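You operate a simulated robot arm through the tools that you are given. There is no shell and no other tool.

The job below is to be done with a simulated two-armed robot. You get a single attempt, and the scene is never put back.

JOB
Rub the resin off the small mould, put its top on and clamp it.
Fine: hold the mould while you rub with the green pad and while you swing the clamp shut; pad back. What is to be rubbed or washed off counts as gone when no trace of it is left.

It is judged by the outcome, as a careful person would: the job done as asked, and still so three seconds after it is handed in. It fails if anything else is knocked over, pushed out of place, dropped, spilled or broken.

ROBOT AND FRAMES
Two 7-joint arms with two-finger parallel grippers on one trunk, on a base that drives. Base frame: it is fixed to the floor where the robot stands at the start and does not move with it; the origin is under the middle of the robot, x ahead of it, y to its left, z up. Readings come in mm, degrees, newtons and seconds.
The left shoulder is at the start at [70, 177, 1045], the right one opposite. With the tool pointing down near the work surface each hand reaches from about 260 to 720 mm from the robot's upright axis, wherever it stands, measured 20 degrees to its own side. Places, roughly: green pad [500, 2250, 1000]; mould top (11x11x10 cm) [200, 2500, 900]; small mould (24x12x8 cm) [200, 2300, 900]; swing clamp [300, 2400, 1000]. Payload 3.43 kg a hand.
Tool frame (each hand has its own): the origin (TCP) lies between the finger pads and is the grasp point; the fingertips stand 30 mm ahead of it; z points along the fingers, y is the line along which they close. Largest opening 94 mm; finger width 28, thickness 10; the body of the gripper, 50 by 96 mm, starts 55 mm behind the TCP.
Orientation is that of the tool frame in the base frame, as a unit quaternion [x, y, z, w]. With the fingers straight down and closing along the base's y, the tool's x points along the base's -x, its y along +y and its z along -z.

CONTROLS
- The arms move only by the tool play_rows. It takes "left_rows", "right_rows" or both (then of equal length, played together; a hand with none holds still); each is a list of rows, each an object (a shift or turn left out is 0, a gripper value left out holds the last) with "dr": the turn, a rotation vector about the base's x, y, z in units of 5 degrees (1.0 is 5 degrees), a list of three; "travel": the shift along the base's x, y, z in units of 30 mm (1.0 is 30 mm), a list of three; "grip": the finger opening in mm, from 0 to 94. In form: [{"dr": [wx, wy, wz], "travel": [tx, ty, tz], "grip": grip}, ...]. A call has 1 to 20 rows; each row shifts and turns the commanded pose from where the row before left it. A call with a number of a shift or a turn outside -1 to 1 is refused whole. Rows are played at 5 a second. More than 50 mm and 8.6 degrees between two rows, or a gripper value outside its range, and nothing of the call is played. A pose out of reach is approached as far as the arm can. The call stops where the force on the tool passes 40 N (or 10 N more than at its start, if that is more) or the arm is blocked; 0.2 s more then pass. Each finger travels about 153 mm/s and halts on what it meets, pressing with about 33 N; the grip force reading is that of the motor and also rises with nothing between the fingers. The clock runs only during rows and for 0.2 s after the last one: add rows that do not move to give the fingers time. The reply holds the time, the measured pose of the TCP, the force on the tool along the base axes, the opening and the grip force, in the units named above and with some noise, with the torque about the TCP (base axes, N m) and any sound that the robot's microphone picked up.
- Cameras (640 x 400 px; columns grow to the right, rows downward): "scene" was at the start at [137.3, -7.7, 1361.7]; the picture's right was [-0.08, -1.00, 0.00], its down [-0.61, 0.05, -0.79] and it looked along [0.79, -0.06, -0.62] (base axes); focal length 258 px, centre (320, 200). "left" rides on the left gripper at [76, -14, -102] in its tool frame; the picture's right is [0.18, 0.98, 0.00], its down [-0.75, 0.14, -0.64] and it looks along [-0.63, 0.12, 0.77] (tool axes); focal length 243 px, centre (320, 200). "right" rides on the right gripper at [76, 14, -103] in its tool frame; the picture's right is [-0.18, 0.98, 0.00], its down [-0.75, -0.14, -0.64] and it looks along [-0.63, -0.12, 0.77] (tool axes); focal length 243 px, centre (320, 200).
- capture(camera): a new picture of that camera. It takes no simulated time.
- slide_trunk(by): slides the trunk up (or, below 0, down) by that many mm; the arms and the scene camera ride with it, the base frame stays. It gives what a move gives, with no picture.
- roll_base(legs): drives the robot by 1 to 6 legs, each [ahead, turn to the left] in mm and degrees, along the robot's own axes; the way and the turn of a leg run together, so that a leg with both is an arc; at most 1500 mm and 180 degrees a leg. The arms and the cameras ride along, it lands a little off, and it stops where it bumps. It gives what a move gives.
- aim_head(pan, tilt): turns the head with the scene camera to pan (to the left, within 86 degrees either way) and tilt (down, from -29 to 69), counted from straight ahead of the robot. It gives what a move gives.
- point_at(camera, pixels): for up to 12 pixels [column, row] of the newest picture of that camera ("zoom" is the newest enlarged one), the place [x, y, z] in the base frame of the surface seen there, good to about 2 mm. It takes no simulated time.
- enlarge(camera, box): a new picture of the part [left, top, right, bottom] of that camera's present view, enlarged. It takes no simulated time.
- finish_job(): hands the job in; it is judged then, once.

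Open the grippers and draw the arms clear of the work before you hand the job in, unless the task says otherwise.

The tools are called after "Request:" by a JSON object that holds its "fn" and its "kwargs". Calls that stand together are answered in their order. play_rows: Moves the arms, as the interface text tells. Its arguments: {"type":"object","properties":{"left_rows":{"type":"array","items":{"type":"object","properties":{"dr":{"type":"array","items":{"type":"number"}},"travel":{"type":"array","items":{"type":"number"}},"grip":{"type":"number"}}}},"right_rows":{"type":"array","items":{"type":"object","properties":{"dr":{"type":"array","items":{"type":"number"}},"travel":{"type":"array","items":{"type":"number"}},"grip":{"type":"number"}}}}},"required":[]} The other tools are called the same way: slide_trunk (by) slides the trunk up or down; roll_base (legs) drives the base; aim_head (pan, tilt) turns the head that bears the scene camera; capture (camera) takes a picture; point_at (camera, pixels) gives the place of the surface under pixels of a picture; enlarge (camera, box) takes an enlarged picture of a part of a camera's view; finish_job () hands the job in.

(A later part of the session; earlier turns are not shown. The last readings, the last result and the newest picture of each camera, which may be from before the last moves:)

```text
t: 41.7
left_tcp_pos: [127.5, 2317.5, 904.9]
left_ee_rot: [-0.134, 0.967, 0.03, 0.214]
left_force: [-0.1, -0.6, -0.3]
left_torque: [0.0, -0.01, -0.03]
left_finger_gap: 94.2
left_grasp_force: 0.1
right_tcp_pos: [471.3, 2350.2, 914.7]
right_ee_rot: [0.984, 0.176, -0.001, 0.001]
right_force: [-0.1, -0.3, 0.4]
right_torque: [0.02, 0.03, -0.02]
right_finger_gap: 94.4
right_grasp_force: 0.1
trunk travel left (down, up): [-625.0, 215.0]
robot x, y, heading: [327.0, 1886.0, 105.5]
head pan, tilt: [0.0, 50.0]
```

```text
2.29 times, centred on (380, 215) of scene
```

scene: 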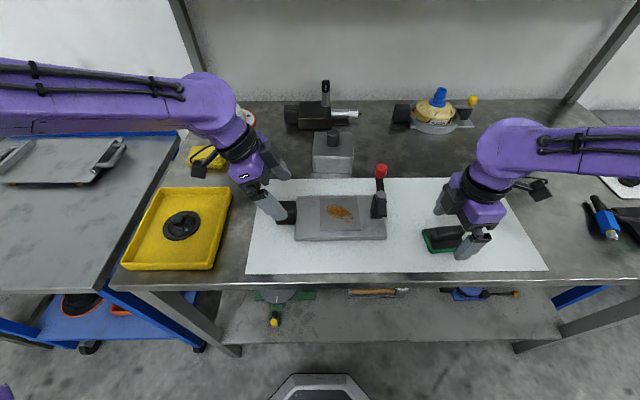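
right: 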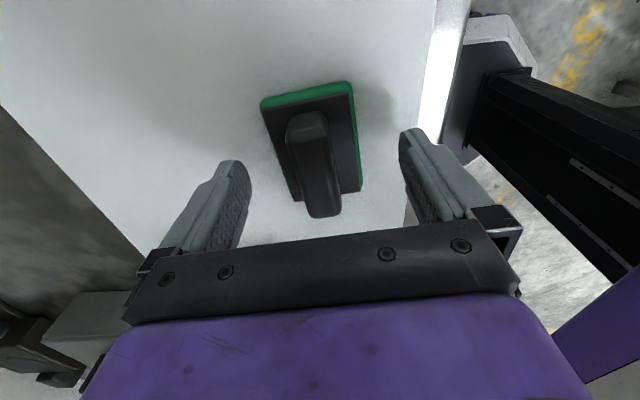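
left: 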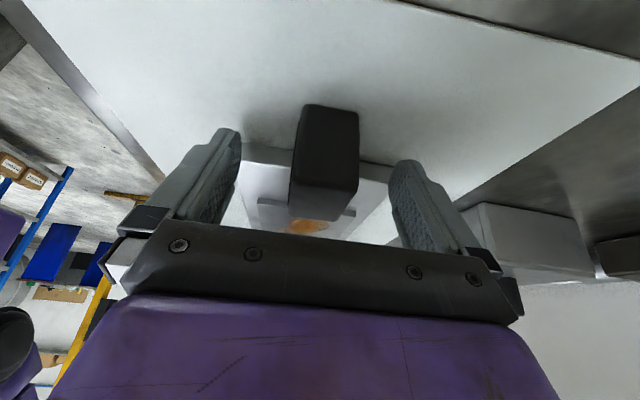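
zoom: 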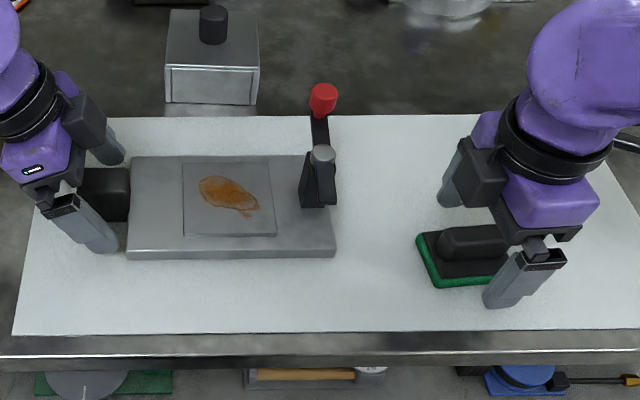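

Both placed. I close both hands on the block handle and on the pad handle.

Request:
{"fn": "play_rows", "kwargs": {"left_rows": [{"grip": 60}, {"grip": 45}, {"grip": 10}, {}, {}, {}], "right_rows": [{"grip": 60}, {"grip": 40}, {"grip": 5}, {}, {}, {}]}}

Request:
{"fn": "capture", "kwargs": {"camera": "left"}}

Request:
{"fn": "capture", "kwargs": {"camera": "right"}}

Request:
{"fn": "enlarge", "kwargs": {"camera": "scene", "box": [240, 140, 520, 290]}}

```text
t: 43.1
left_tcp_pos: [126.6, 2317.1, 905.4]
left_ee_rot: [-0.134, 0.967, 0.03, 0.214]
left_force: [-0.1, 0.6, -0.1]
left_torque: [-0.08, 0.27, 0.05]
left_finger_gap: 36.0
left_grasp_force: 32.9
right_tcp_pos: [471.1, 2351.2, 914.1]
right_ee_rot: [0.984, 0.176, -0.001, -0.001]
right_force: [0.9, 4.1, 13.9]
right_torque: [0.06, -0.14, 0.04]
right_finger_gap: 20.9
right_grasp_force: 32.3
trunk travel left (down, up): [-625.0, 215.0]
robot x, y, heading: [329.1, 1886.5, 105.6]
head pan, tilt: [0.0, 50.0]
```

```text
taken
```

left: 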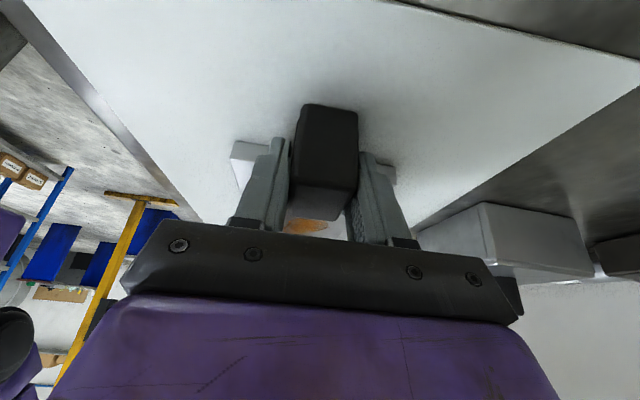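

```text
taken
```

right: 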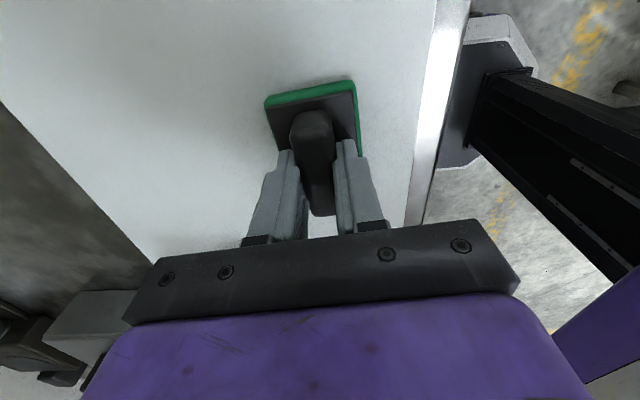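

```text
2.29 times, centred on (380, 215) of scene
```

zoom: 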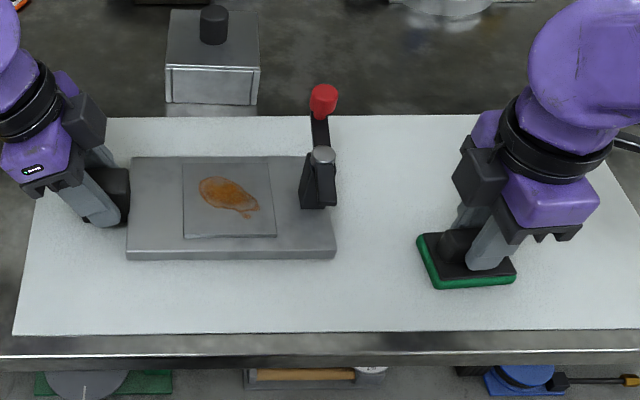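

Both grips are firm (36 mm and 21 mm). I lift the pad to z≈1060, carry it over the clamp to above the resin and align its yaw with the mould.

Request:
{"fn": "play_rows", "kwargs": {"right_rows": [{"travel": [0, 0, 0.5]}, {"travel": [0, 0, 0.9]}, {"travel": [0, 0, 0.9]}, {"travel": [0, 0, 0.9]}, {"travel": [0, 0, 0.9]}, {"travel": [0, 0, 0.8]}, {"travel": [-0.9, 0, 0], "dr": [0, 0, -0.2]}, {"travel": [-0.95, 0, 0], "dr": [0, 0, -0.2]}, {"travel": [-0.95, 0, 0], "dr": [0, 0, -0.2]}, {"travel": [-0.95, 0, 0], "dr": [0, 0, -0.2]}, {"travel": [-0.95, 0, 0]}, {"travel": [-0.95, 0, 0]}, {"travel": [-0.95, 0, 0]}, {"travel": [-0.9, 0, 0]}, {}]}}

Request:
{"fn": "capture", "kwargs": {"camera": "scene"}}

Request:
{"fn": "capture", "kwargs": {"camera": "right"}}

Request:
{"fn": "capture", "kwargs": {"camera": "left"}}

```text
t: 46.3
left_tcp_pos: [126.7, 2317.7, 904.5]
left_ee_rot: [-0.134, 0.967, 0.028, 0.215]
left_force: [0.6, -0.1, 1.1]
left_torque: [0.07, -0.15, 0.01]
left_finger_gap: 36.1
left_grasp_force: 32.4
right_tcp_pos: [244.1, 2349.2, 1059.2]
right_ee_rot: [0.99, 0.141, 0.0, 0.0]
right_force: [0.5, 0.6, -0.9]
right_torque: [0.01, 0.0, 0.0]
right_finger_gap: 20.9
right_grasp_force: 33.2
trunk travel left (down, up): [-625.0, 215.0]
robot x, y, heading: [330.1, 1889.2, 105.5]
head pan, tilt: [0.0, 50.0]
```

```text
taken
```

scene: 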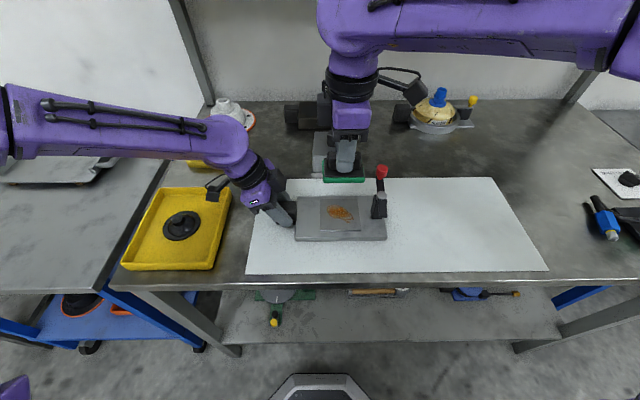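

```text
taken
```

right: 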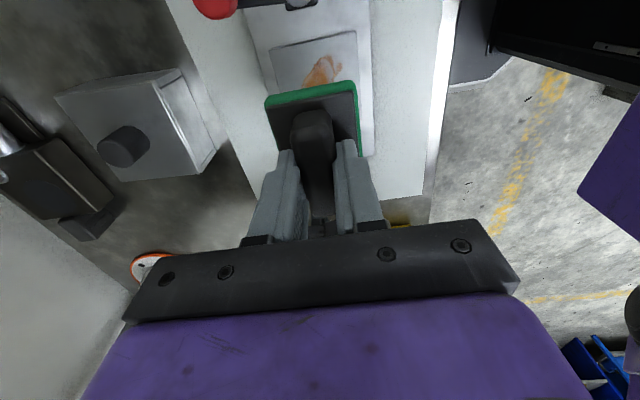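

```text
taken
```

left: 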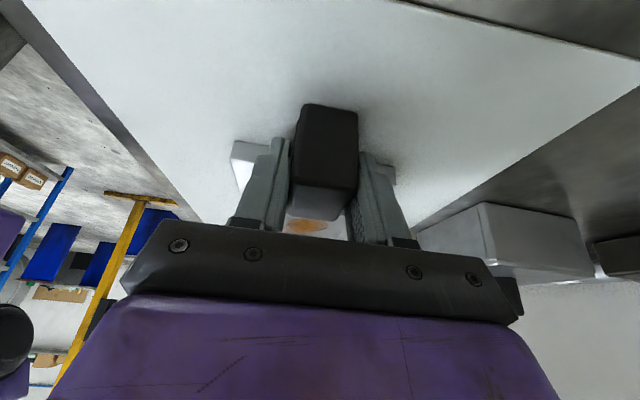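

The pad is above the resin with room on both sides. I lower it to about 5 mm above the pedestal.

Request:
{"fn": "play_rows", "kwargs": {"right_rows": [{"travel": [0.02, 0, -0.9]}, {"travel": [0.02, 0, -0.9]}, {"travel": [0.02, 0, -0.9]}, {"travel": [0, 0, -0.8]}, {"travel": [0, 0, -0.3]}, {}]}}

Request:
{"fn": "enlarge", "kwargs": {"camera": "scene", "box": [240, 100, 480, 250]}}

Request:
{"fn": "capture", "kwargs": {"camera": "right"}}

```text
t: 47.7
left_tcp_pos: [126.4, 2317.7, 905.1]
left_ee_rot: [-0.134, 0.967, 0.029, 0.214]
left_force: [-0.1, -0.3, 0.3]
left_torque: [0.0, 0.06, -0.01]
left_finger_gap: 36.1
left_grasp_force: 33.2
right_tcp_pos: [248.3, 2351.2, 945.6]
right_ee_rot: [0.99, 0.142, -0.001, 0.001]
right_force: [0.0, -0.7, -0.3]
right_torque: [0.0, 0.03, 0.0]
right_finger_gap: 21.2
right_grasp_force: 32.9
trunk travel left (down, up): [-625.0, 215.0]
robot x, y, heading: [329.2, 1885.8, 105.7]
head pan, tilt: [0.0, 50.0]
```

```text
2.67 times, centred on (360, 175) of scene
```

zoom: 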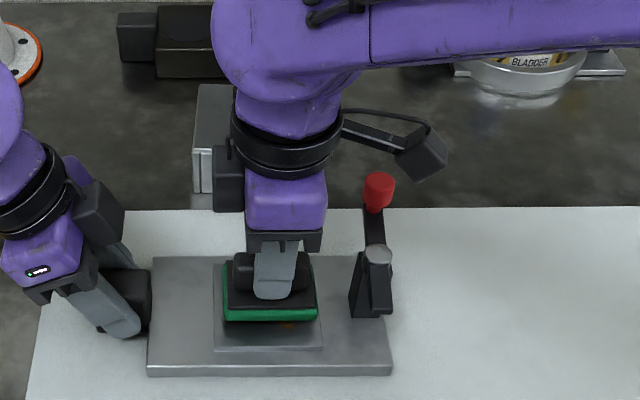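

```text
taken
```

right: 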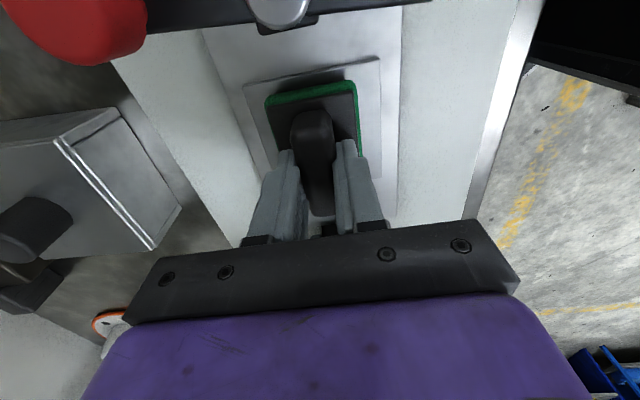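

The pad is centred just above the pedestal (zoom 270,300). I lower slowly until it presses.

Request:
{"fn": "play_rows", "kwargs": {"right_rows": [{"travel": [-0.05, 0, -0.1]}, {"travel": [0, 0, -0.1]}, {"travel": [0, 0, -0.07]}, {}]}}

```text
t: 48.7
left_tcp_pos: [126.6, 2318.1, 904.5]
left_ee_rot: [-0.134, 0.967, 0.028, 0.215]
left_force: [0.2, -0.2, 0.1]
left_torque: [0.01, 0.03, 0.01]
left_finger_gap: 36.1
left_grasp_force: 32.8
right_tcp_pos: [245.6, 2351.7, 938.2]
right_ee_rot: [0.99, 0.14, -0.001, 0.0]
right_force: [-0.1, -0.9, -0.2]
right_torque: [0.01, 0.0, 0.05]
right_finger_gap: 21.1
right_grasp_force: 33.3
trunk travel left (down, up): [-625.0, 215.0]
robot x, y, heading: [330.3, 1886.8, 105.5]
head pan, tilt: [0.0, 50.0]
```

No contact force yet; I go down another 2 mm at a time.

Request:
{"fn": "play_rows", "kwargs": {"right_rows": [{"travel": [0, 0, -0.06]}, {}]}}

Request:
{"fn": "play_rows", "kwargs": {"right_rows": [{"travel": [0, 0, -0.06]}, {}]}}

```text
t: 49.3
left_tcp_pos: [126.6, 2316.9, 905.1]
left_ee_rot: [-0.134, 0.967, 0.029, 0.215]
left_force: [0.3, 1.2, 0.1]
left_torque: [0.07, 0.01, 0.17]
left_finger_gap: 36.0
left_grasp_force: 33.3
right_tcp_pos: [246.4, 2351.6, 936.3]
right_ee_rot: [0.99, 0.14, -0.001, 0.0]
right_force: [-0.4, 0.8, 6.0]
right_torque: [0.03, -0.25, -0.02]
right_finger_gap: 20.9
right_grasp_force: 32.8
trunk travel left (down, up): [-625.0, 215.0]
robot x, y, heading: [334.6, 1887.5, 105.5]
head pan, tilt: [0.0, 50.0]
```

```text
t: 49.9
left_tcp_pos: [127.1, 2316.3, 903.8]
left_ee_rot: [-0.135, 0.967, 0.03, 0.215]
left_force: [-0.4, 4.2, -10.4]
left_torque: [-0.04, -0.14, 0.54]
left_finger_gap: 36.2
left_grasp_force: 32.5
right_tcp_pos: [245.3, 2351.4, 936.5]
right_ee_rot: [0.99, 0.141, -0.002, -0.001]
right_force: [2.0, 0.9, 27.5]
right_torque: [-0.06, -0.4, 0.16]
right_finger_gap: 20.9
right_grasp_force: 33.1
trunk travel left (down, up): [-625.0, 215.0]
robot x, y, heading: [328.3, 1885.8, 105.5]
head pan, tilt: [0.0, 50.0]
```

Contact with 27 N; I back off 0.6 mm and rub zigzag strokes of ±12 mm along the mould and ±10 mm across while the left hand holds.

Request:
{"fn": "play_rows", "kwargs": {"right_rows": [{"travel": [0, 0, 0.02]}, {"travel": [0.385, 0.108, 0]}, {"travel": [-0.385, -0.108, 0]}, {"travel": [-0.385, -0.108, 0]}, {"travel": [0.385, 0.108, 0]}, {"travel": [-0.09, 0.321, 0]}, {"travel": [0.385, 0.108, 0]}, {"travel": [-0.385, -0.108, 0]}, {"travel": [-0.385, -0.108, 0]}, {"travel": [0.385, 0.108, 0]}, {"travel": [0.09, -0.321, 0]}, {"travel": [0.09, -0.321, 0]}, {"travel": [0.385, 0.108, 0]}, {"travel": [-0.385, -0.108, 0]}, {"travel": [-0.385, -0.108, 0]}, {"travel": [0.385, 0.108, 0]}, {"travel": [-0.09, 0.321, 0]}, {}]}}

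Request:
{"fn": "enlarge", "kwargs": {"camera": "scene", "box": [240, 100, 480, 250]}}

```text
t: 51.2
left_tcp_pos: [126.9, 2317.5, 904.6]
left_ee_rot: [-0.135, 0.967, 0.03, 0.215]
left_force: [-0.1, 0.1, 0.4]
left_torque: [0.24, -0.25, 0.0]
left_finger_gap: 36.3
left_grasp_force: 32.9
right_tcp_pos: [242.8, 2354.2, 937.0]
right_ee_rot: [0.99, 0.143, -0.002, 0.0]
right_force: [1.9, -2.2, 10.8]
right_torque: [0.06, -0.49, -0.12]
right_finger_gap: 21.1
right_grasp_force: 32.8
trunk travel left (down, up): [-625.0, 215.0]
robot x, y, heading: [329.8, 1883.7, 105.6]
head pan, tilt: [0.0, 50.0]
stopped in row 6 (right hand): the force on the tool passed its limit at 42 N (the readings are from after the stop); the commanded pose is now the measured one
```

```text
2.67 times, centred on (360, 175) of scene
```

zoom: 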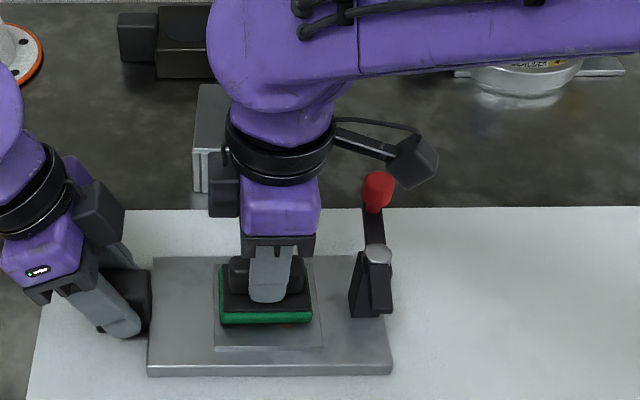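

The force tripped at 42 N; contact now is 11 N. I rub more slowly with smaller steps.

Request:
{"fn": "play_rows", "kwargs": {"right_rows": [{"travel": [0.192, 0.054, 0]}, {"travel": [0.192, 0.054, 0]}, {"travel": [-0.192, -0.054, 0]}, {"travel": [-0.192, -0.054, 0]}, {"travel": [-0.192, -0.054, 0]}, {"travel": [-0.192, -0.054, 0]}, {"travel": [0.192, 0.054, 0]}, {"travel": [0.192, 0.054, 0]}, {"travel": [-0.045, 0.16, 0]}, {"travel": [0.192, 0.054, 0]}, {"travel": [0.192, 0.054, 0]}, {"travel": [-0.192, -0.054, 0]}, {"travel": [-0.192, -0.054, 0]}, {"travel": [-0.192, -0.054, 0]}, {"travel": [-0.192, -0.054, 0]}, {"travel": [0.192, 0.054, 0]}, {"travel": [0.192, 0.054, 0]}, {}]}}

```text
t: 55.0
left_tcp_pos: [127.2, 2316.0, 905.3]
left_ee_rot: [-0.135, 0.967, 0.03, 0.215]
left_force: [7.2, 1.4, -6.4]
left_torque: [0.21, -0.82, 0.03]
left_finger_gap: 35.9
left_grasp_force: 33.3
right_tcp_pos: [240.4, 2358.1, 937.3]
right_ee_rot: [0.99, 0.141, -0.003, 0.0]
right_force: [-8.2, -1.4, 25.7]
right_torque: [-0.08, 0.24, -0.02]
right_finger_gap: 21.3
right_grasp_force: 33.2
trunk travel left (down, up): [-625.0, 215.0]
robot x, y, heading: [331.4, 1884.2, 105.6]
head pan, tilt: [0.0, 50.0]
```

That pass ran cleanly at ~26 N. I move toward the robot side and rub across the near part of the stain.

Request:
{"fn": "play_rows", "kwargs": {"right_rows": [{"travel": [0.045, -0.16, 0.01]}, {"travel": [0.045, -0.16, 0]}, {"travel": [0.045, -0.16, 0]}, {"travel": [0.192, 0.054, 0]}, {"travel": [0.192, 0.054, 0]}, {"travel": [-0.192, -0.054, 0]}, {"travel": [-0.192, -0.054, 0]}, {"travel": [-0.192, -0.054, 0]}, {"travel": [-0.192, -0.054, 0]}, {"travel": [0.192, 0.054, 0]}, {"travel": [0.192, 0.054, 0]}, {"travel": [0.045, -0.16, 0]}, {"travel": [0.045, -0.16, 0]}, {"travel": [0.192, 0.054, 0]}, {"travel": [0.192, 0.054, 0]}, {"travel": [-0.192, -0.054, 0]}, {"travel": [-0.192, -0.054, 0]}, {"travel": [-0.192, -0.054, 0]}, {"travel": [0.192, 0.054, 0]}, {}]}}

Request:
{"fn": "play_rows", "kwargs": {"right_rows": [{"travel": [0.192, 0.054, 0]}, {"travel": [-0.045, 0.16, 0]}, {"travel": [-0.045, 0.16, 0]}, {"travel": [-0.045, 0.16, 0]}, {"travel": [-0.045, 0.16, 0]}, {"travel": [-0.192, -0.054, 0]}, {"travel": [-0.192, -0.054, 0]}, {"travel": [0.045, -0.16, 0]}, {"travel": [0.045, -0.16, 0]}, {"travel": [0.045, -0.16, 0]}, {"travel": [0.045, -0.16, 0]}, {"travel": [0.192, 0.054, 0]}, {"travel": [-0.045, 0.16, 0]}, {"travel": [-0.045, 0.16, 0]}, {"travel": [0, 0, 0.3]}, {"travel": [0, 0, 0.8]}, {"travel": [0, 0, 0.9]}, {"travel": [0, 0, 0.9]}, {"travel": [0, 0, 0.9]}, {}]}}

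Request:
{"fn": "enlarge", "kwargs": {"camera": "scene", "box": [240, 100, 480, 250]}}

Request:
{"fn": "capture", "kwargs": {"camera": "right"}}

```text
t: 59.2
left_tcp_pos: [126.8, 2316.2, 904.4]
left_ee_rot: [-0.135, 0.967, 0.031, 0.215]
left_force: [-1.6, -2.8, 9.9]
left_torque: [0.0, 0.11, -0.05]
left_finger_gap: 36.1
left_grasp_force: 33.1
right_tcp_pos: [248.3, 2335.1, 936.8]
right_ee_rot: [0.99, 0.142, -0.003, 0.0]
right_force: [-0.9, 0.0, -1.2]
right_torque: [0.0, 0.0, 0.01]
right_finger_gap: 21.5
right_grasp_force: 33.0
trunk travel left (down, up): [-625.0, 215.0]
robot x, y, heading: [330.0, 1886.3, 105.3]
head pan, tilt: [0.0, 50.0]
```

```text
t: 63.4
left_tcp_pos: [127.1, 2316.6, 904.0]
left_ee_rot: [-0.135, 0.967, 0.03, 0.214]
left_force: [-1.1, -1.2, 12.6]
left_torque: [0.03, 0.0, 0.06]
left_finger_gap: 36.0
left_grasp_force: 33.5
right_tcp_pos: [244.6, 2341.5, 1049.1]
right_ee_rot: [0.99, 0.141, -0.002, 0.001]
right_force: [0.4, 0.2, -1.2]
right_torque: [0.0, -0.04, -0.04]
right_finger_gap: 21.2
right_grasp_force: 32.9
trunk travel left (down, up): [-625.0, 215.0]
robot x, y, heading: [330.3, 1886.7, 105.3]
head pan, tilt: [0.0, 50.0]
```

```text
2.67 times, centred on (360, 175) of scene
```

zoom: 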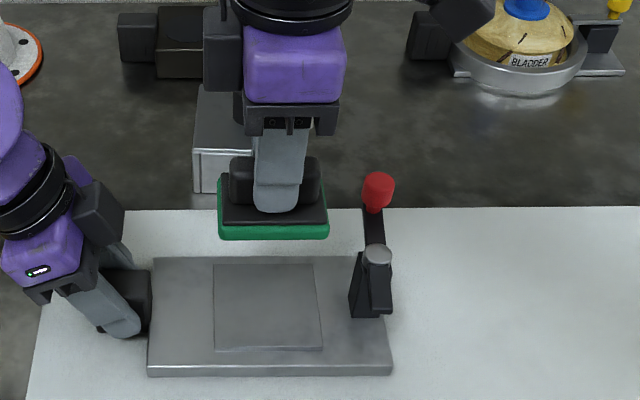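

```text
taken
```

right: 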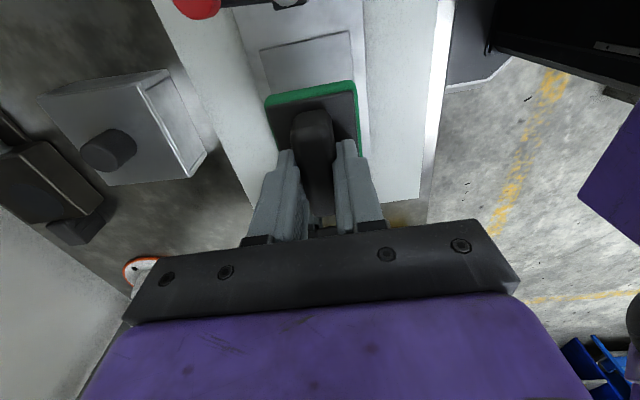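

The resin seems gone; I zoom in on the pedestal to verify no trace remains.

Request:
{"fn": "enlarge", "kwargs": {"camera": "scene", "box": [292, 190, 394, 244]}}

Request:
{"fn": "enlarge", "kwargs": {"camera": "right", "box": [240, 0, 400, 100]}}

```text
6.27 times, centred on (343, 217) of scene
```

zoom: 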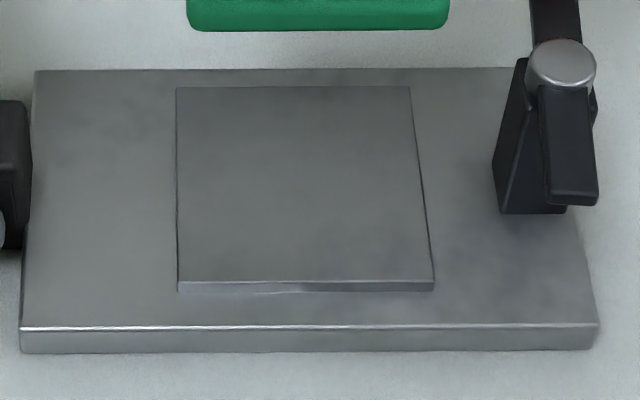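

```text
4.00 times, centred on (320, 50) of right
```

zoom: 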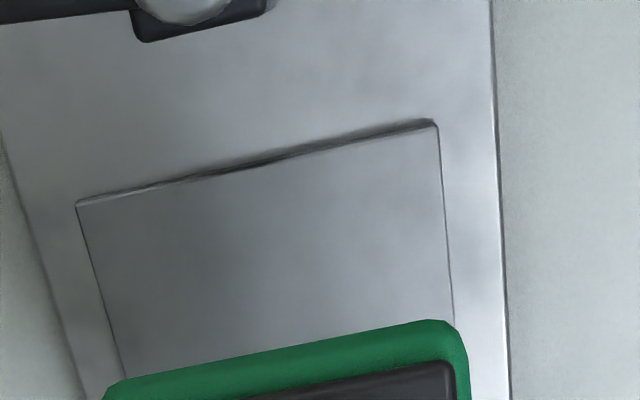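

The pedestal is clean in both views. I carry the pad back over the clamp to its original place (471,2351) with its yaw restored.

Request:
{"fn": "play_rows", "kwargs": {"right_rows": [{"travel": [0, 0, 0.4]}, {"travel": [0.9, 0.04, 0], "dr": [0, 0, 0.2]}, {"travel": [0.95, 0.04, 0], "dr": [0, 0, 0.2]}, {"travel": [0.95, 0.04, 0], "dr": [0, 0, 0.2]}, {"travel": [0.95, 0.04, 0], "dr": [0, 0, 0.2]}, {"travel": [0.95, 0.04, 0]}, {"travel": [0.95, 0.04, 0]}, {"travel": [0.95, 0.04, 0]}, {"travel": [0.95, 0.04, 0]}, {"travel": [0, 0, -0.9]}, {"travel": [0, 0, -0.9]}, {"travel": [0, 0, -0.9]}, {"travel": [0, 0, -0.9]}, {"travel": [0, 0, -0.7]}, {}, {}]}}

Request:
{"fn": "capture", "kwargs": {"camera": "right"}}

Request:
{"fn": "enlarge", "kwargs": {"camera": "scene", "box": [240, 140, 520, 290]}}

```text
t: 66.8
left_tcp_pos: [126.9, 2316.6, 904.1]
left_ee_rot: [-0.135, 0.967, 0.03, 0.215]
left_force: [2.1, -1.4, 8.3]
left_torque: [0.02, 0.05, -0.06]
left_finger_gap: 35.9
left_grasp_force: 33.5
right_tcp_pos: [472.1, 2354.4, 933.1]
right_ee_rot: [0.984, 0.176, -0.003, 0.0]
right_force: [-0.3, -0.2, -1.0]
right_torque: [-0.02, -0.01, 0.02]
right_finger_gap: 20.8
right_grasp_force: 32.8
trunk travel left (down, up): [-625.0, 215.0]
robot x, y, heading: [330.9, 1890.1, 105.3]
head pan, tilt: [0.0, 50.0]
```

```text
taken
```

right: 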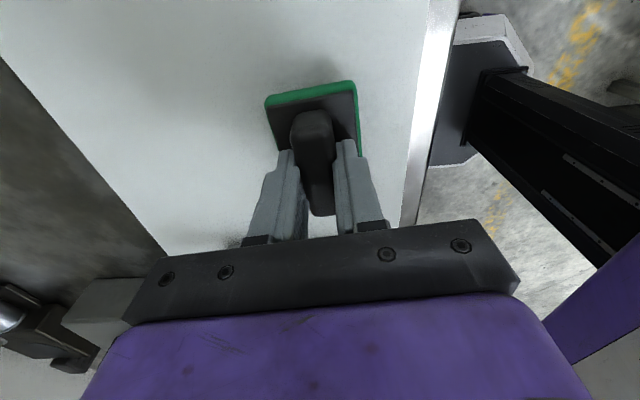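

```text
2.29 times, centred on (380, 215) of scene
```

zoom: 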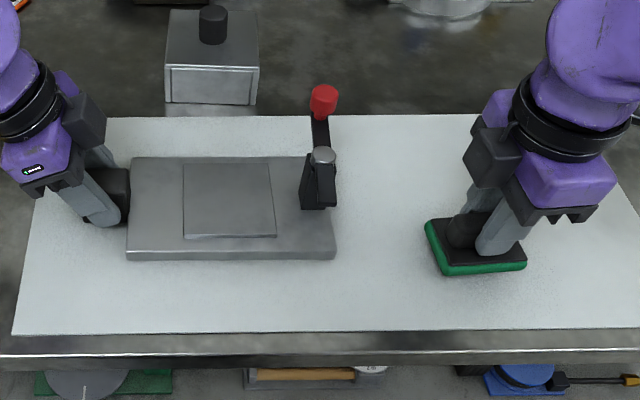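

Pad is over its place; I lower the last 18 mm gently with a small y correction.

Request:
{"fn": "play_rows", "kwargs": {"right_rows": [{"travel": [-0.02, -0.05, -0.3]}, {"travel": [-0.01, -0.05, -0.2]}, {"travel": [0, 0, -0.08]}, {}, {}]}}

```text
t: 68.0
left_tcp_pos: [127.7, 2316.7, 905.0]
left_ee_rot: [-0.135, 0.967, 0.03, 0.215]
left_force: [2.2, -2.3, 7.2]
left_torque: [0.01, 0.01, -0.07]
left_finger_gap: 36.3
left_grasp_force: 32.6
right_tcp_pos: [471.7, 2351.1, 916.1]
right_ee_rot: [0.984, 0.175, -0.002, 0.001]
right_force: [0.2, -0.6, -0.9]
right_torque: [0.0, -0.02, -0.01]
right_finger_gap: 21.3
right_grasp_force: 33.2
trunk travel left (down, up): [-625.0, 215.0]
robot x, y, heading: [330.3, 1885.4, 105.3]
head pan, tilt: [0.0, 50.0]
```

Request:
{"fn": "play_rows", "kwargs": {"right_rows": [{"travel": [0, 0, -0.06]}, {"travel": [0, 0, -0.05]}, {}]}}

```text
t: 68.8
left_tcp_pos: [126.8, 2315.2, 905.4]
left_ee_rot: [-0.135, 0.967, 0.03, 0.214]
left_force: [-0.9, 0.1, 0.3]
left_torque: [-0.06, 0.3, -0.01]
left_finger_gap: 36.3
left_grasp_force: 32.8
right_tcp_pos: [470.8, 2350.9, 915.0]
right_ee_rot: [0.984, 0.176, -0.002, -0.002]
right_force: [7.3, 2.7, 31.9]
right_torque: [-0.12, -0.47, 0.07]
right_finger_gap: 21.1
right_grasp_force: 33.1
trunk travel left (down, up): [-625.0, 215.0]
robot x, y, heading: [331.5, 1886.3, 105.4]
head pan, tilt: [0.0, 50.0]
```

The pad is on the mat (32 N); I relieve the pressure, open and lift away.

Request:
{"fn": "play_rows", "kwargs": {"right_rows": [{"travel": [0, 0, 0.05]}, {"grip": 40}, {"grip": 94}, {}, {"travel": [0, 0, 0.5]}, {"travel": [0, 0, 0.9]}, {"travel": [0, 0, 0.9]}, {"travel": [0, 0, 0.9]}, {"travel": [0, 0, 0.9]}, {}]}}

Request:
{"fn": "capture", "kwargs": {"camera": "right"}}

Request:
{"fn": "capture", "kwargs": {"camera": "scene"}}

Request:
{"fn": "enlarge", "kwargs": {"camera": "scene", "box": [240, 110, 480, 260]}}

```text
t: 71.0
left_tcp_pos: [127.2, 2316.7, 904.4]
left_ee_rot: [-0.136, 0.967, 0.03, 0.214]
left_force: [1.2, 0.3, 7.4]
left_torque: [0.06, -0.11, -0.03]
left_finger_gap: 36.1
left_grasp_force: 33.4
right_tcp_pos: [470.7, 2350.4, 1038.7]
right_ee_rot: [0.984, 0.176, -0.002, 0.001]
right_force: [0.5, -0.4, -0.4]
right_torque: [-0.02, -0.01, -0.01]
right_finger_gap: 94.0
right_grasp_force: 0.1
trunk travel left (down, up): [-625.0, 215.0]
robot x, y, heading: [331.8, 1888.5, 105.5]
head pan, tilt: [0.0, 50.0]
```

```text
taken
```

right: 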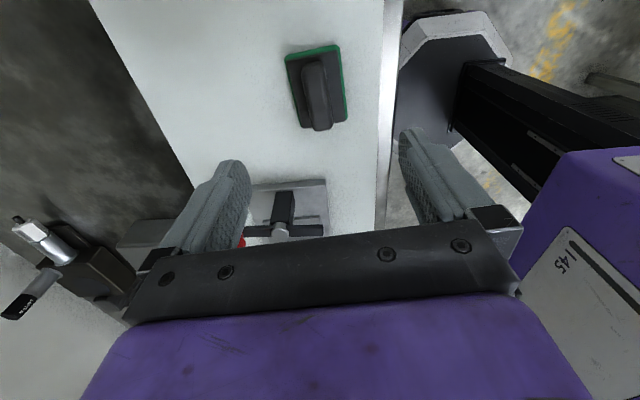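

```text
taken
```

scene: 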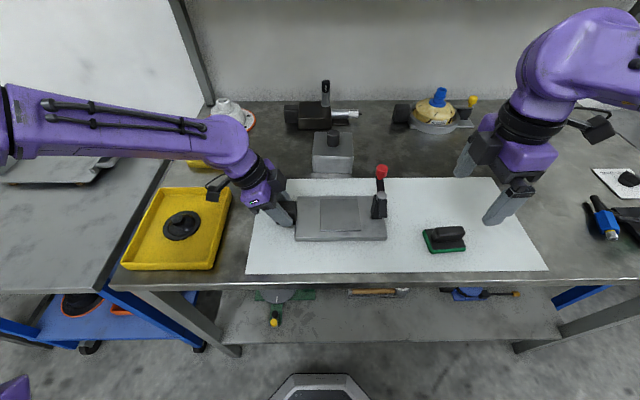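

```text
2.67 times, centred on (360, 185) of scene
```

zoom: 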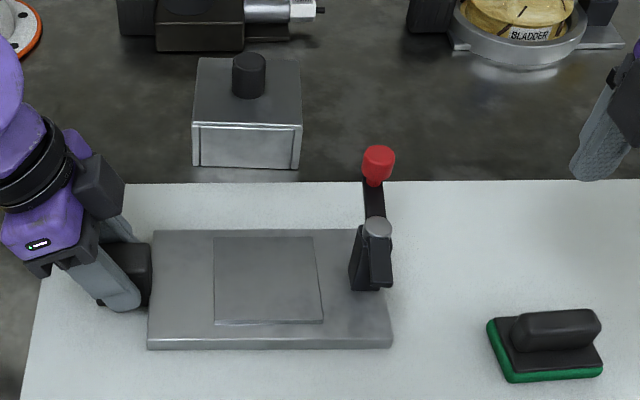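

The pad stands where it was and the mould is clean. Now I measure the top's faces and knob precisely.

Request:
{"fn": "enlarge", "kwargs": {"camera": "scene", "box": [296, 124, 372, 182]}}

Request:
{"fn": "point_at", "kwargs": {"camera": "zoom", "pixels": [[200, 230], [420, 235], [300, 232], [250, 232], [370, 235], [225, 60], [400, 60], [215, 130], [420, 130], [300, 48], [270, 40], [335, 40]]}}

Request:
{"fn": "point_at", "kwargs": {"camera": "zoom", "pixels": [[302, 15], [302, 30], [302, 60], [302, 90], [195, 300], [310, 300], [430, 300], [190, 190], [440, 195], [200, 170], [430, 180], [310, 350]]}}

```text
6.90 times, centred on (334, 153) of scene
```

zoom: 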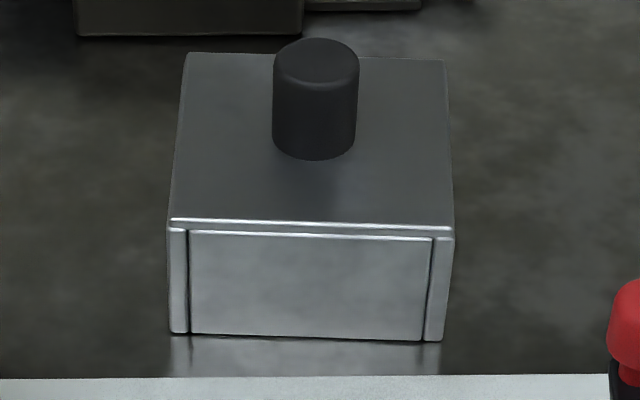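

```text
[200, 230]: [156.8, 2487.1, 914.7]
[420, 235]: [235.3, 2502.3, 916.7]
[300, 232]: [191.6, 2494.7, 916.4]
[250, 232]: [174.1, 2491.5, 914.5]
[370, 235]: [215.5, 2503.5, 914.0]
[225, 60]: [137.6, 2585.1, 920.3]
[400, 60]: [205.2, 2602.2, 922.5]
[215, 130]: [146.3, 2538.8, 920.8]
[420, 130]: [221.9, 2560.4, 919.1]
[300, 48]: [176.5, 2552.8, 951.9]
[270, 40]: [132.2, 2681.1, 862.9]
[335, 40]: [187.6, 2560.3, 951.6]
```

```text
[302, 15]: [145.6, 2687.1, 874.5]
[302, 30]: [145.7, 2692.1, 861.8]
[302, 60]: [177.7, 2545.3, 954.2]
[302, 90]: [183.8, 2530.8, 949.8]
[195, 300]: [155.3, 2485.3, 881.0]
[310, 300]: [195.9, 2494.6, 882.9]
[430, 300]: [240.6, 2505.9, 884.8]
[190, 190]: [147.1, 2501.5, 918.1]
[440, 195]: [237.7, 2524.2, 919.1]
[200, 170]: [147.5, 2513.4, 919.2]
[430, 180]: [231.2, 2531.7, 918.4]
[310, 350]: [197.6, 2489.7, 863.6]
```

I raise the right hand and move it above the top's knob (184,2546), turning its yaw to ≈15°.

Request:
{"fn": "play_rows", "kwargs": {"right_rows": [{"travel": [0, 0, 0.6], "grip": 70}, {"travel": [0, 0, 0.6]}, {"travel": [-0.797, 0.543, 0], "dr": [0, 0, -0.2]}, {"travel": [-0.797, 0.543, 0], "dr": [0, 0, -0.2]}, {"travel": [-0.797, 0.543, 0], "dr": [0, 0, -0.2]}, {"travel": [-0.797, 0.543, 0], "dr": [0, 0, -0.2]}, {"travel": [-0.797, 0.543, 0], "dr": [0, 0, -0.2]}, {"travel": [-0.797, 0.543, 0]}, {"travel": [-0.797, 0.543, 0]}, {"travel": [-0.797, 0.543, 0]}, {"travel": [-0.797, 0.543, 0]}, {"travel": [-0.797, 0.543, 0]}, {"travel": [-0.797, 0.543, 0]}, {"travel": [-0.797, 0.543, 0]}, {}, {}]}}

Request:
{"fn": "capture", "kwargs": {"camera": "right"}}

Request:
{"fn": "capture", "kwargs": {"camera": "scene"}}

Request:
{"fn": "capture", "kwargs": {"camera": "left"}}

```text
t: 74.4
left_tcp_pos: [126.5, 2318.8, 905.4]
left_ee_rot: [-0.135, 0.967, 0.03, 0.215]
left_force: [-1.8, 3.2, 9.8]
left_torque: [-0.07, 0.29, 0.01]
left_finger_gap: 36.0
left_grasp_force: 32.9
right_tcp_pos: [233.3, 2514.9, 1072.0]
right_ee_rot: [0.991, 0.133, -0.002, 0.001]
right_force: [-0.3, 0.0, -0.1]
right_torque: [-0.01, 0.01, 0.02]
right_finger_gap: 70.0
right_grasp_force: 0.1
right hand out of reach, approached as far as the arm can: row 12, 13, 14
trunk travel left (down, up): [-625.0, 215.0]
robot x, y, heading: [330.3, 1886.8, 105.5]
head pan, tilt: [0.0, 50.0]
```

```text
taken
```

right: 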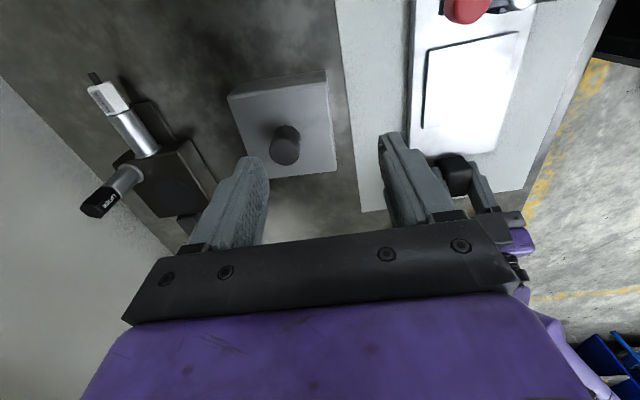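

```text
taken
```

scene: 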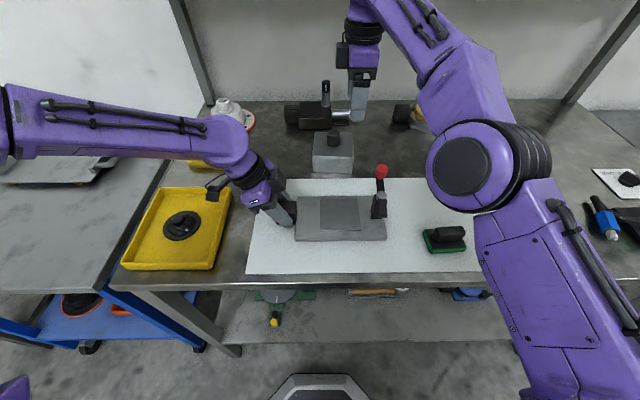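

```text
taken
```

left: 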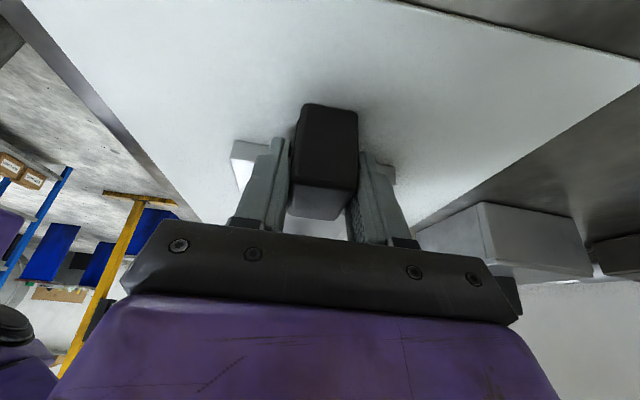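

The right hand ran out of reach at (233,2515). I will release the left hand, raise it, and bring the robot 35 mm closer with the trunk higher. First I check the base-to-bench gap.

Request:
{"fn": "point_at", "kwargs": {"camera": "scene", "pixels": [[320, 376], [320, 373], [320, 385], [320, 290], [275, 395], [362, 390], [320, 360]]}}

Request:
{"fn": "play_rows", "kwargs": {"left_rows": [{"grip": 60}, {"grip": 90}, {}, {"travel": [0, 0, 0.5]}, {"travel": [0, 0, 0.9]}, {"travel": [0, 0, 0.9]}, {"travel": [0, 0, 0.9]}, {"travel": [-0.5, 0, 0.5]}, {}]}}

Request:
{"fn": "capture", "kwargs": {"camera": "left"}}

```text
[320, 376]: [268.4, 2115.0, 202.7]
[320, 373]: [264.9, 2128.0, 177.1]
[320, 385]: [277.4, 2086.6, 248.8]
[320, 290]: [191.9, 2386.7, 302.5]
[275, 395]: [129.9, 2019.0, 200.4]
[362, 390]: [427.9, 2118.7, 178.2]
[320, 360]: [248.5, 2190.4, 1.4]
```

```text
t: 76.4
left_tcp_pos: [112.7, 2318.3, 1016.0]
left_ee_rot: [-0.135, 0.967, 0.028, 0.214]
left_force: [0.0, 0.6, 0.5]
left_torque: [0.01, 0.0, -0.02]
left_finger_gap: 89.8
left_grasp_force: 0.0
right_tcp_pos: [234.6, 2515.4, 1072.1]
right_ee_rot: [0.991, 0.133, -0.003, 0.0]
right_force: [1.1, 0.2, 0.5]
right_torque: [0.04, 0.02, -0.01]
right_finger_gap: 70.1
right_grasp_force: 0.0
trunk travel left (down, up): [-625.0, 215.0]
robot x, y, heading: [330.3, 1884.1, 105.4]
head pan, tilt: [0.0, 50.0]
```

```text
taken
```

left: 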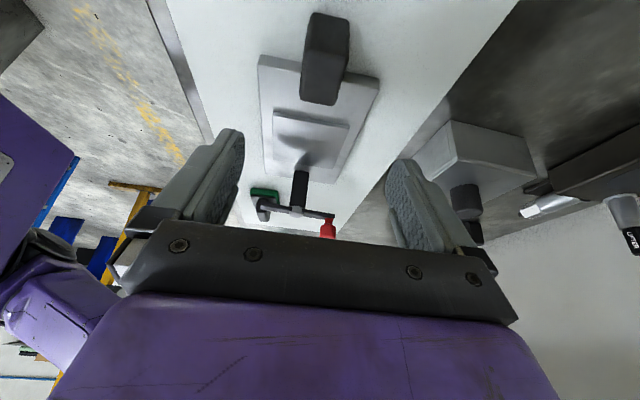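

Base front is at ~252 mm, bench edge at ~320 mm; I move ahead 45 mm and raise the trunk 80 mm.

Request:
{"fn": "roll_base", "kwargs": {"legs": [[45, 0]]}}

Request:
{"fn": "slide_trunk", "kwargs": {"by": 80}}

Request:
{"fn": "capture", "kwargs": {"camera": "scene"}}

Request:
{"fn": "capture", "kwargs": {"camera": "right"}}

```text
t: 77.3
left_tcp_pos: [99.8, 2355.8, 1018.9]
left_ee_rot: [-0.134, 0.967, 0.032, 0.215]
left_force: [0.8, -1.3, 0.0]
left_torque: [0.05, 0.01, 0.02]
left_finger_gap: 90.1
left_grasp_force: 0.1
right_tcp_pos: [221.1, 2552.0, 1075.6]
right_ee_rot: [0.991, 0.132, -0.003, -0.002]
right_force: [0.4, -0.8, 0.2]
right_torque: [0.05, 0.02, 0.03]
right_finger_gap: 70.0
right_grasp_force: 0.1
trunk travel left (down, up): [-625.0, 215.0]
robot x, y, heading: [317.0, 1928.4, 105.3]
head pan, tilt: [0.0, 50.0]
```

```text
t: 78.5
left_tcp_pos: [99.3, 2360.3, 1095.0]
left_ee_rot: [-0.135, 0.967, 0.03, 0.214]
left_force: [-0.1, -0.5, 0.4]
left_torque: [0.01, -0.03, 0.0]
left_finger_gap: 90.0
left_grasp_force: 0.1
right_tcp_pos: [222.1, 2558.8, 1152.0]
right_ee_rot: [0.991, 0.132, -0.004, 0.001]
right_force: [0.0, -0.7, -0.1]
right_torque: [-0.01, 0.02, 0.0]
right_finger_gap: 69.9
right_grasp_force: 0.0
trunk travel left (down, up): [-705.0, 135.0]
robot x, y, heading: [319.9, 1934.2, 105.7]
head pan, tilt: [0.0, 50.0]
```

```text
taken
```

scene: 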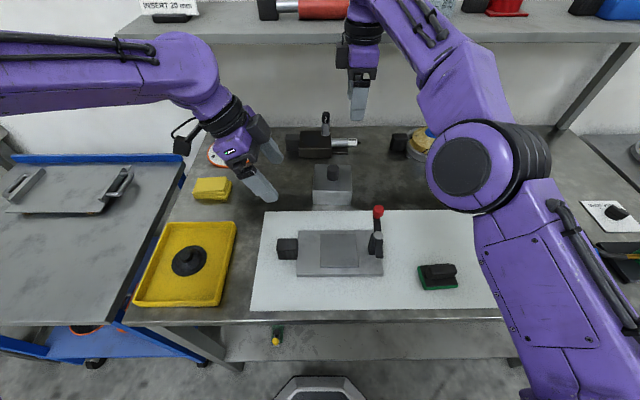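

```text
taken
```

right: 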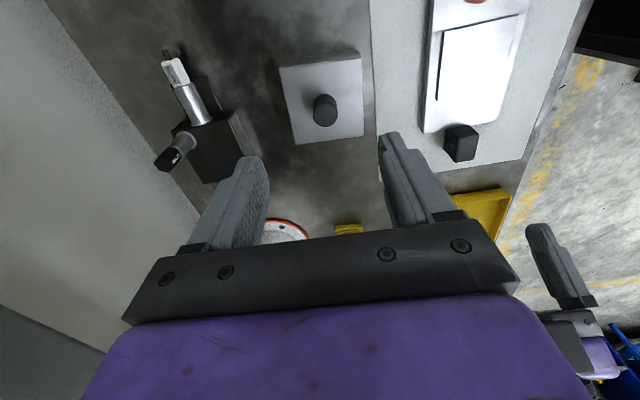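

The right camera now sees the top from above at (322,98). I measure it there before descending.

Request:
{"fn": "enlarge", "kwargs": {"camera": "right", "box": [265, 35, 377, 155]}}

```text
3.33 times, centred on (321, 95) of right
```

zoom: 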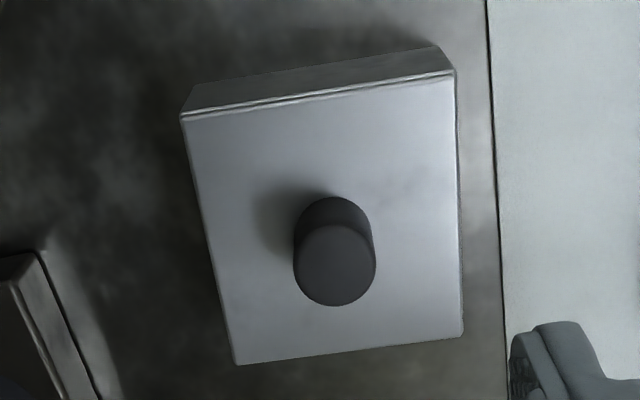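

Request:
{"fn": "point_at", "kwargs": {"camera": "zoom", "pixels": [[187, 122], [450, 77], [460, 332], [240, 360], [210, 230], [455, 200], [350, 345], [320, 100], [335, 265], [300, 265], [370, 265], [335, 300]]}}

Request:
{"fn": "enlarge", "kwargs": {"camera": "right", "box": [410, 0, 550, 165]}}

```text
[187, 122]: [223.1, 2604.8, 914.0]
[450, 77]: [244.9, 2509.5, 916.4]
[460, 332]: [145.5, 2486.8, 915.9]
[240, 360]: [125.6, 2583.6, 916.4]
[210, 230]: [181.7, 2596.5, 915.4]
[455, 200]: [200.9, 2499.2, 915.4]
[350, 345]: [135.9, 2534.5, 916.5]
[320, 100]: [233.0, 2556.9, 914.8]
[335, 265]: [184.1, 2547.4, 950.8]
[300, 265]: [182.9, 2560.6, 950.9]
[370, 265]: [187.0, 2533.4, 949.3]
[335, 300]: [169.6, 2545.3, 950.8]
```

```text
2.42 times, centred on (480, 82) of right
```

zoom: 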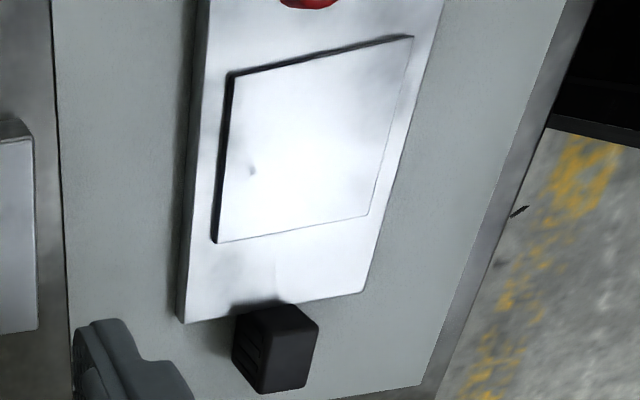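

The top's yaw is ≈12.4°, centre (184.7,2546.5). I notice a small mark on the pedestal at zoom (252,170); I look closer and also measure the pedestal's corners.

Request:
{"fn": "point_at", "kwargs": {"camera": "zoom", "pixels": [[234, 78], [408, 42], [365, 213], [220, 240], [300, 60], [390, 120], [222, 165], [290, 230], [252, 170], [300, 150], [200, 300], [355, 285]]}}

Request:
{"fn": "enlarge", "kwargs": {"camera": "right", "box": [465, 15, 535, 65]}}

Request:
{"fn": "enlarge", "kwargs": {"camera": "scene", "box": [300, 220, 380, 275]}}

```text
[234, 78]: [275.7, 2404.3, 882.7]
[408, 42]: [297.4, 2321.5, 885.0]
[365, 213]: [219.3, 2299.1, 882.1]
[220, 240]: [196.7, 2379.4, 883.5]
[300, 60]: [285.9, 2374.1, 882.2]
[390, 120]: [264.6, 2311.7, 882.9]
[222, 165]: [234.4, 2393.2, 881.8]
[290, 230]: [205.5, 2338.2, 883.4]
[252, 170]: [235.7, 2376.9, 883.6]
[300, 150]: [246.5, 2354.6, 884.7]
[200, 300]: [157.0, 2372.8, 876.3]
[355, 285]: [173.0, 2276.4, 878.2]
```

```text
8.00 times, centred on (500, 40) of right
```

zoom: 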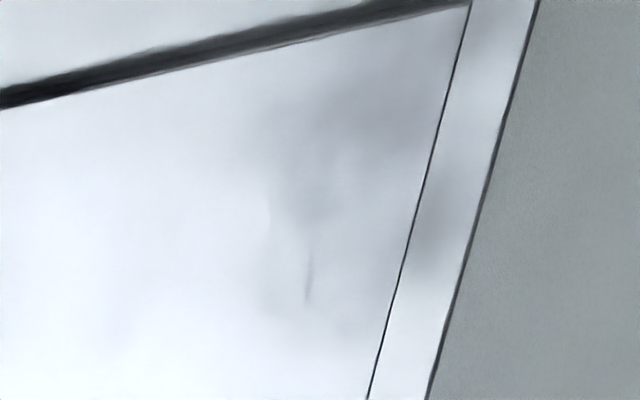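

```text
7.27 times, centred on (340, 248) of scene
```

zoom: 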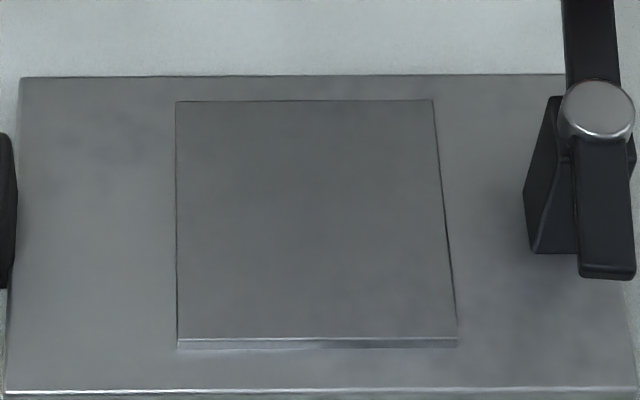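

The marks may be glare artefacts; I zoom right on that spot (right image 452,70) to be sure.

Request:
{"fn": "enlarge", "kwargs": {"camera": "right", "box": [428, 55, 476, 85]}}

Request:
{"fn": "enlarge", "kwargs": {"camera": "left", "box": [240, 60, 400, 240]}}

```text
13.33 times, centred on (452, 70) of right
```

zoom: 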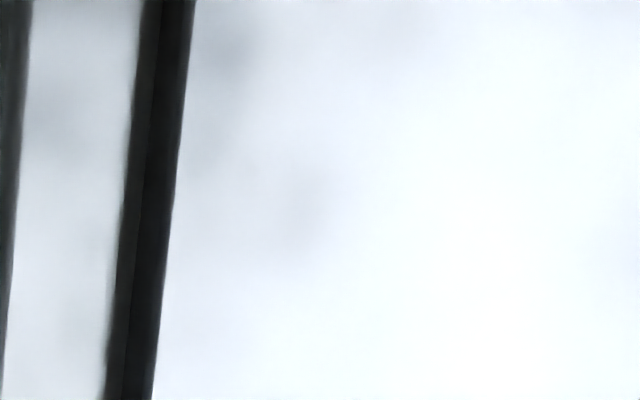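

```text
2.22 times, centred on (320, 150) of left
```

zoom: 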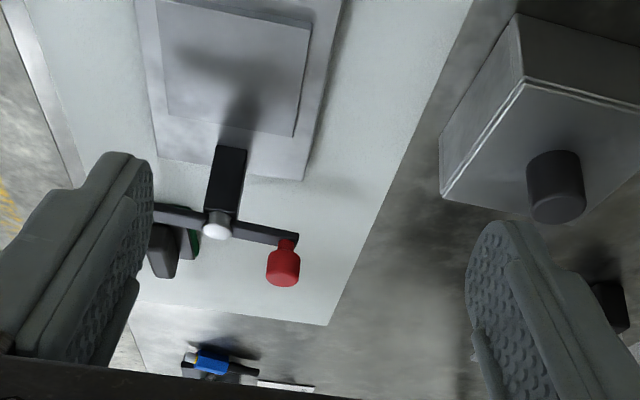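

It's only grey metal texture, no resin. The pedestal centre is (247,2351), yaw ≈16°. I bring the right hand over the knob and down to z≈1040.

Request:
{"fn": "play_rows", "kwargs": {"right_rows": [{"travel": [-0.31, -0.1, -0.9], "grip": 70}, {"travel": [-0.31, -0.1, -0.9]}, {"travel": [-0.31, -0.1, -0.9]}, {"travel": [-0.31, -0.1, -0.9]}, {}, {}]}}

Request:
{"fn": "capture", "kwargs": {"camera": "right"}}

```text
t: 79.9
left_tcp_pos: [99.6, 2360.4, 1094.9]
left_ee_rot: [-0.135, 0.967, 0.029, 0.214]
left_force: [0.8, -0.4, 0.1]
left_torque: [0.03, 0.03, 0.01]
left_finger_gap: 90.0
left_grasp_force: 0.1
right_tcp_pos: [183.3, 2543.7, 1042.8]
right_ee_rot: [0.991, 0.133, -0.002, 0.001]
right_force: [0.9, -0.1, -0.5]
right_torque: [-0.01, 0.0, 0.0]
right_finger_gap: 70.1
right_grasp_force: 0.0
trunk travel left (down, up): [-705.0, 135.0]
robot x, y, heading: [315.3, 1926.1, 105.5]
head pan, tilt: [0.0, 50.0]
```

```text
taken
```

right: 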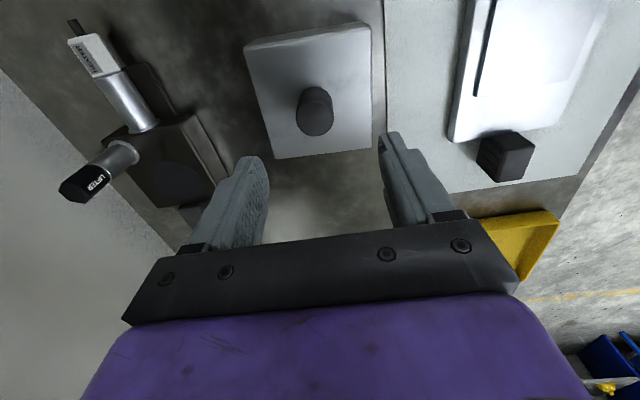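

Reached (183,2544,1043); the knob (315,110) lies between the fingers. I descend 90 mm over the knob.

Request:
{"fn": "play_rows", "kwargs": {"right_rows": [{"travel": [0.03, 0.05, -0.8]}, {"travel": [0.02, 0.05, -0.8]}, {"travel": [0, 0, -0.8]}, {"travel": [0, 0, -0.4]}, {"travel": [0, 0, -0.22]}, {}]}}

Request:
{"fn": "capture", "kwargs": {"camera": "right"}}

Request:
{"fn": "capture", "kwargs": {"camera": "scene"}}

```text
t: 81.3
left_tcp_pos: [100.3, 2359.4, 1095.5]
left_ee_rot: [-0.135, 0.967, 0.03, 0.214]
left_force: [0.7, 0.1, 0.1]
left_torque: [0.01, 0.0, 0.0]
left_finger_gap: 89.7
left_grasp_force: 0.1
right_tcp_pos: [184.7, 2549.9, 954.1]
right_ee_rot: [0.991, 0.133, -0.002, 0.0]
right_force: [0.5, 0.7, 0.6]
right_torque: [0.01, 0.0, -0.03]
right_finger_gap: 70.1
right_grasp_force: 0.1
trunk travel left (down, up): [-705.0, 135.0]
robot x, y, heading: [315.2, 1926.9, 105.5]
head pan, tilt: [0.0, 50.0]
```

```text
taken
```

right: 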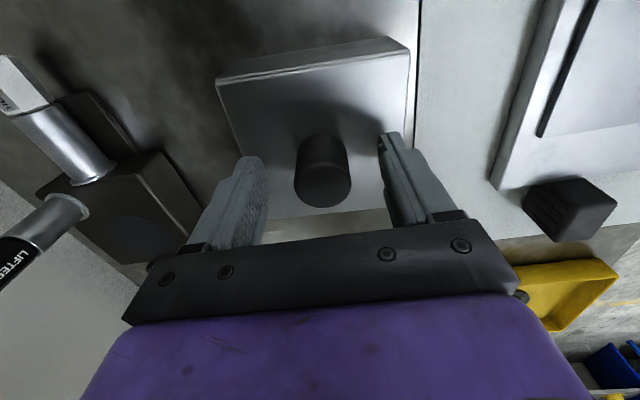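

```text
taken
```

scene: 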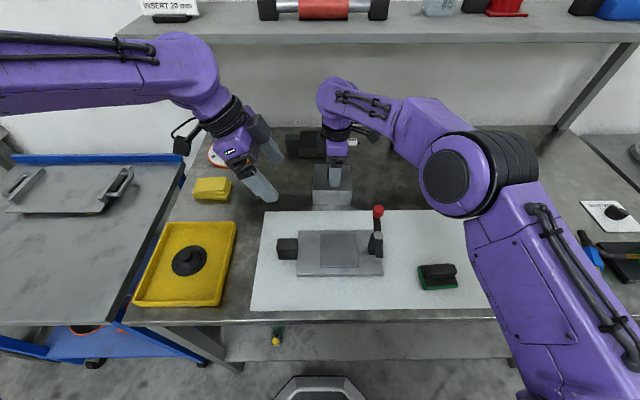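

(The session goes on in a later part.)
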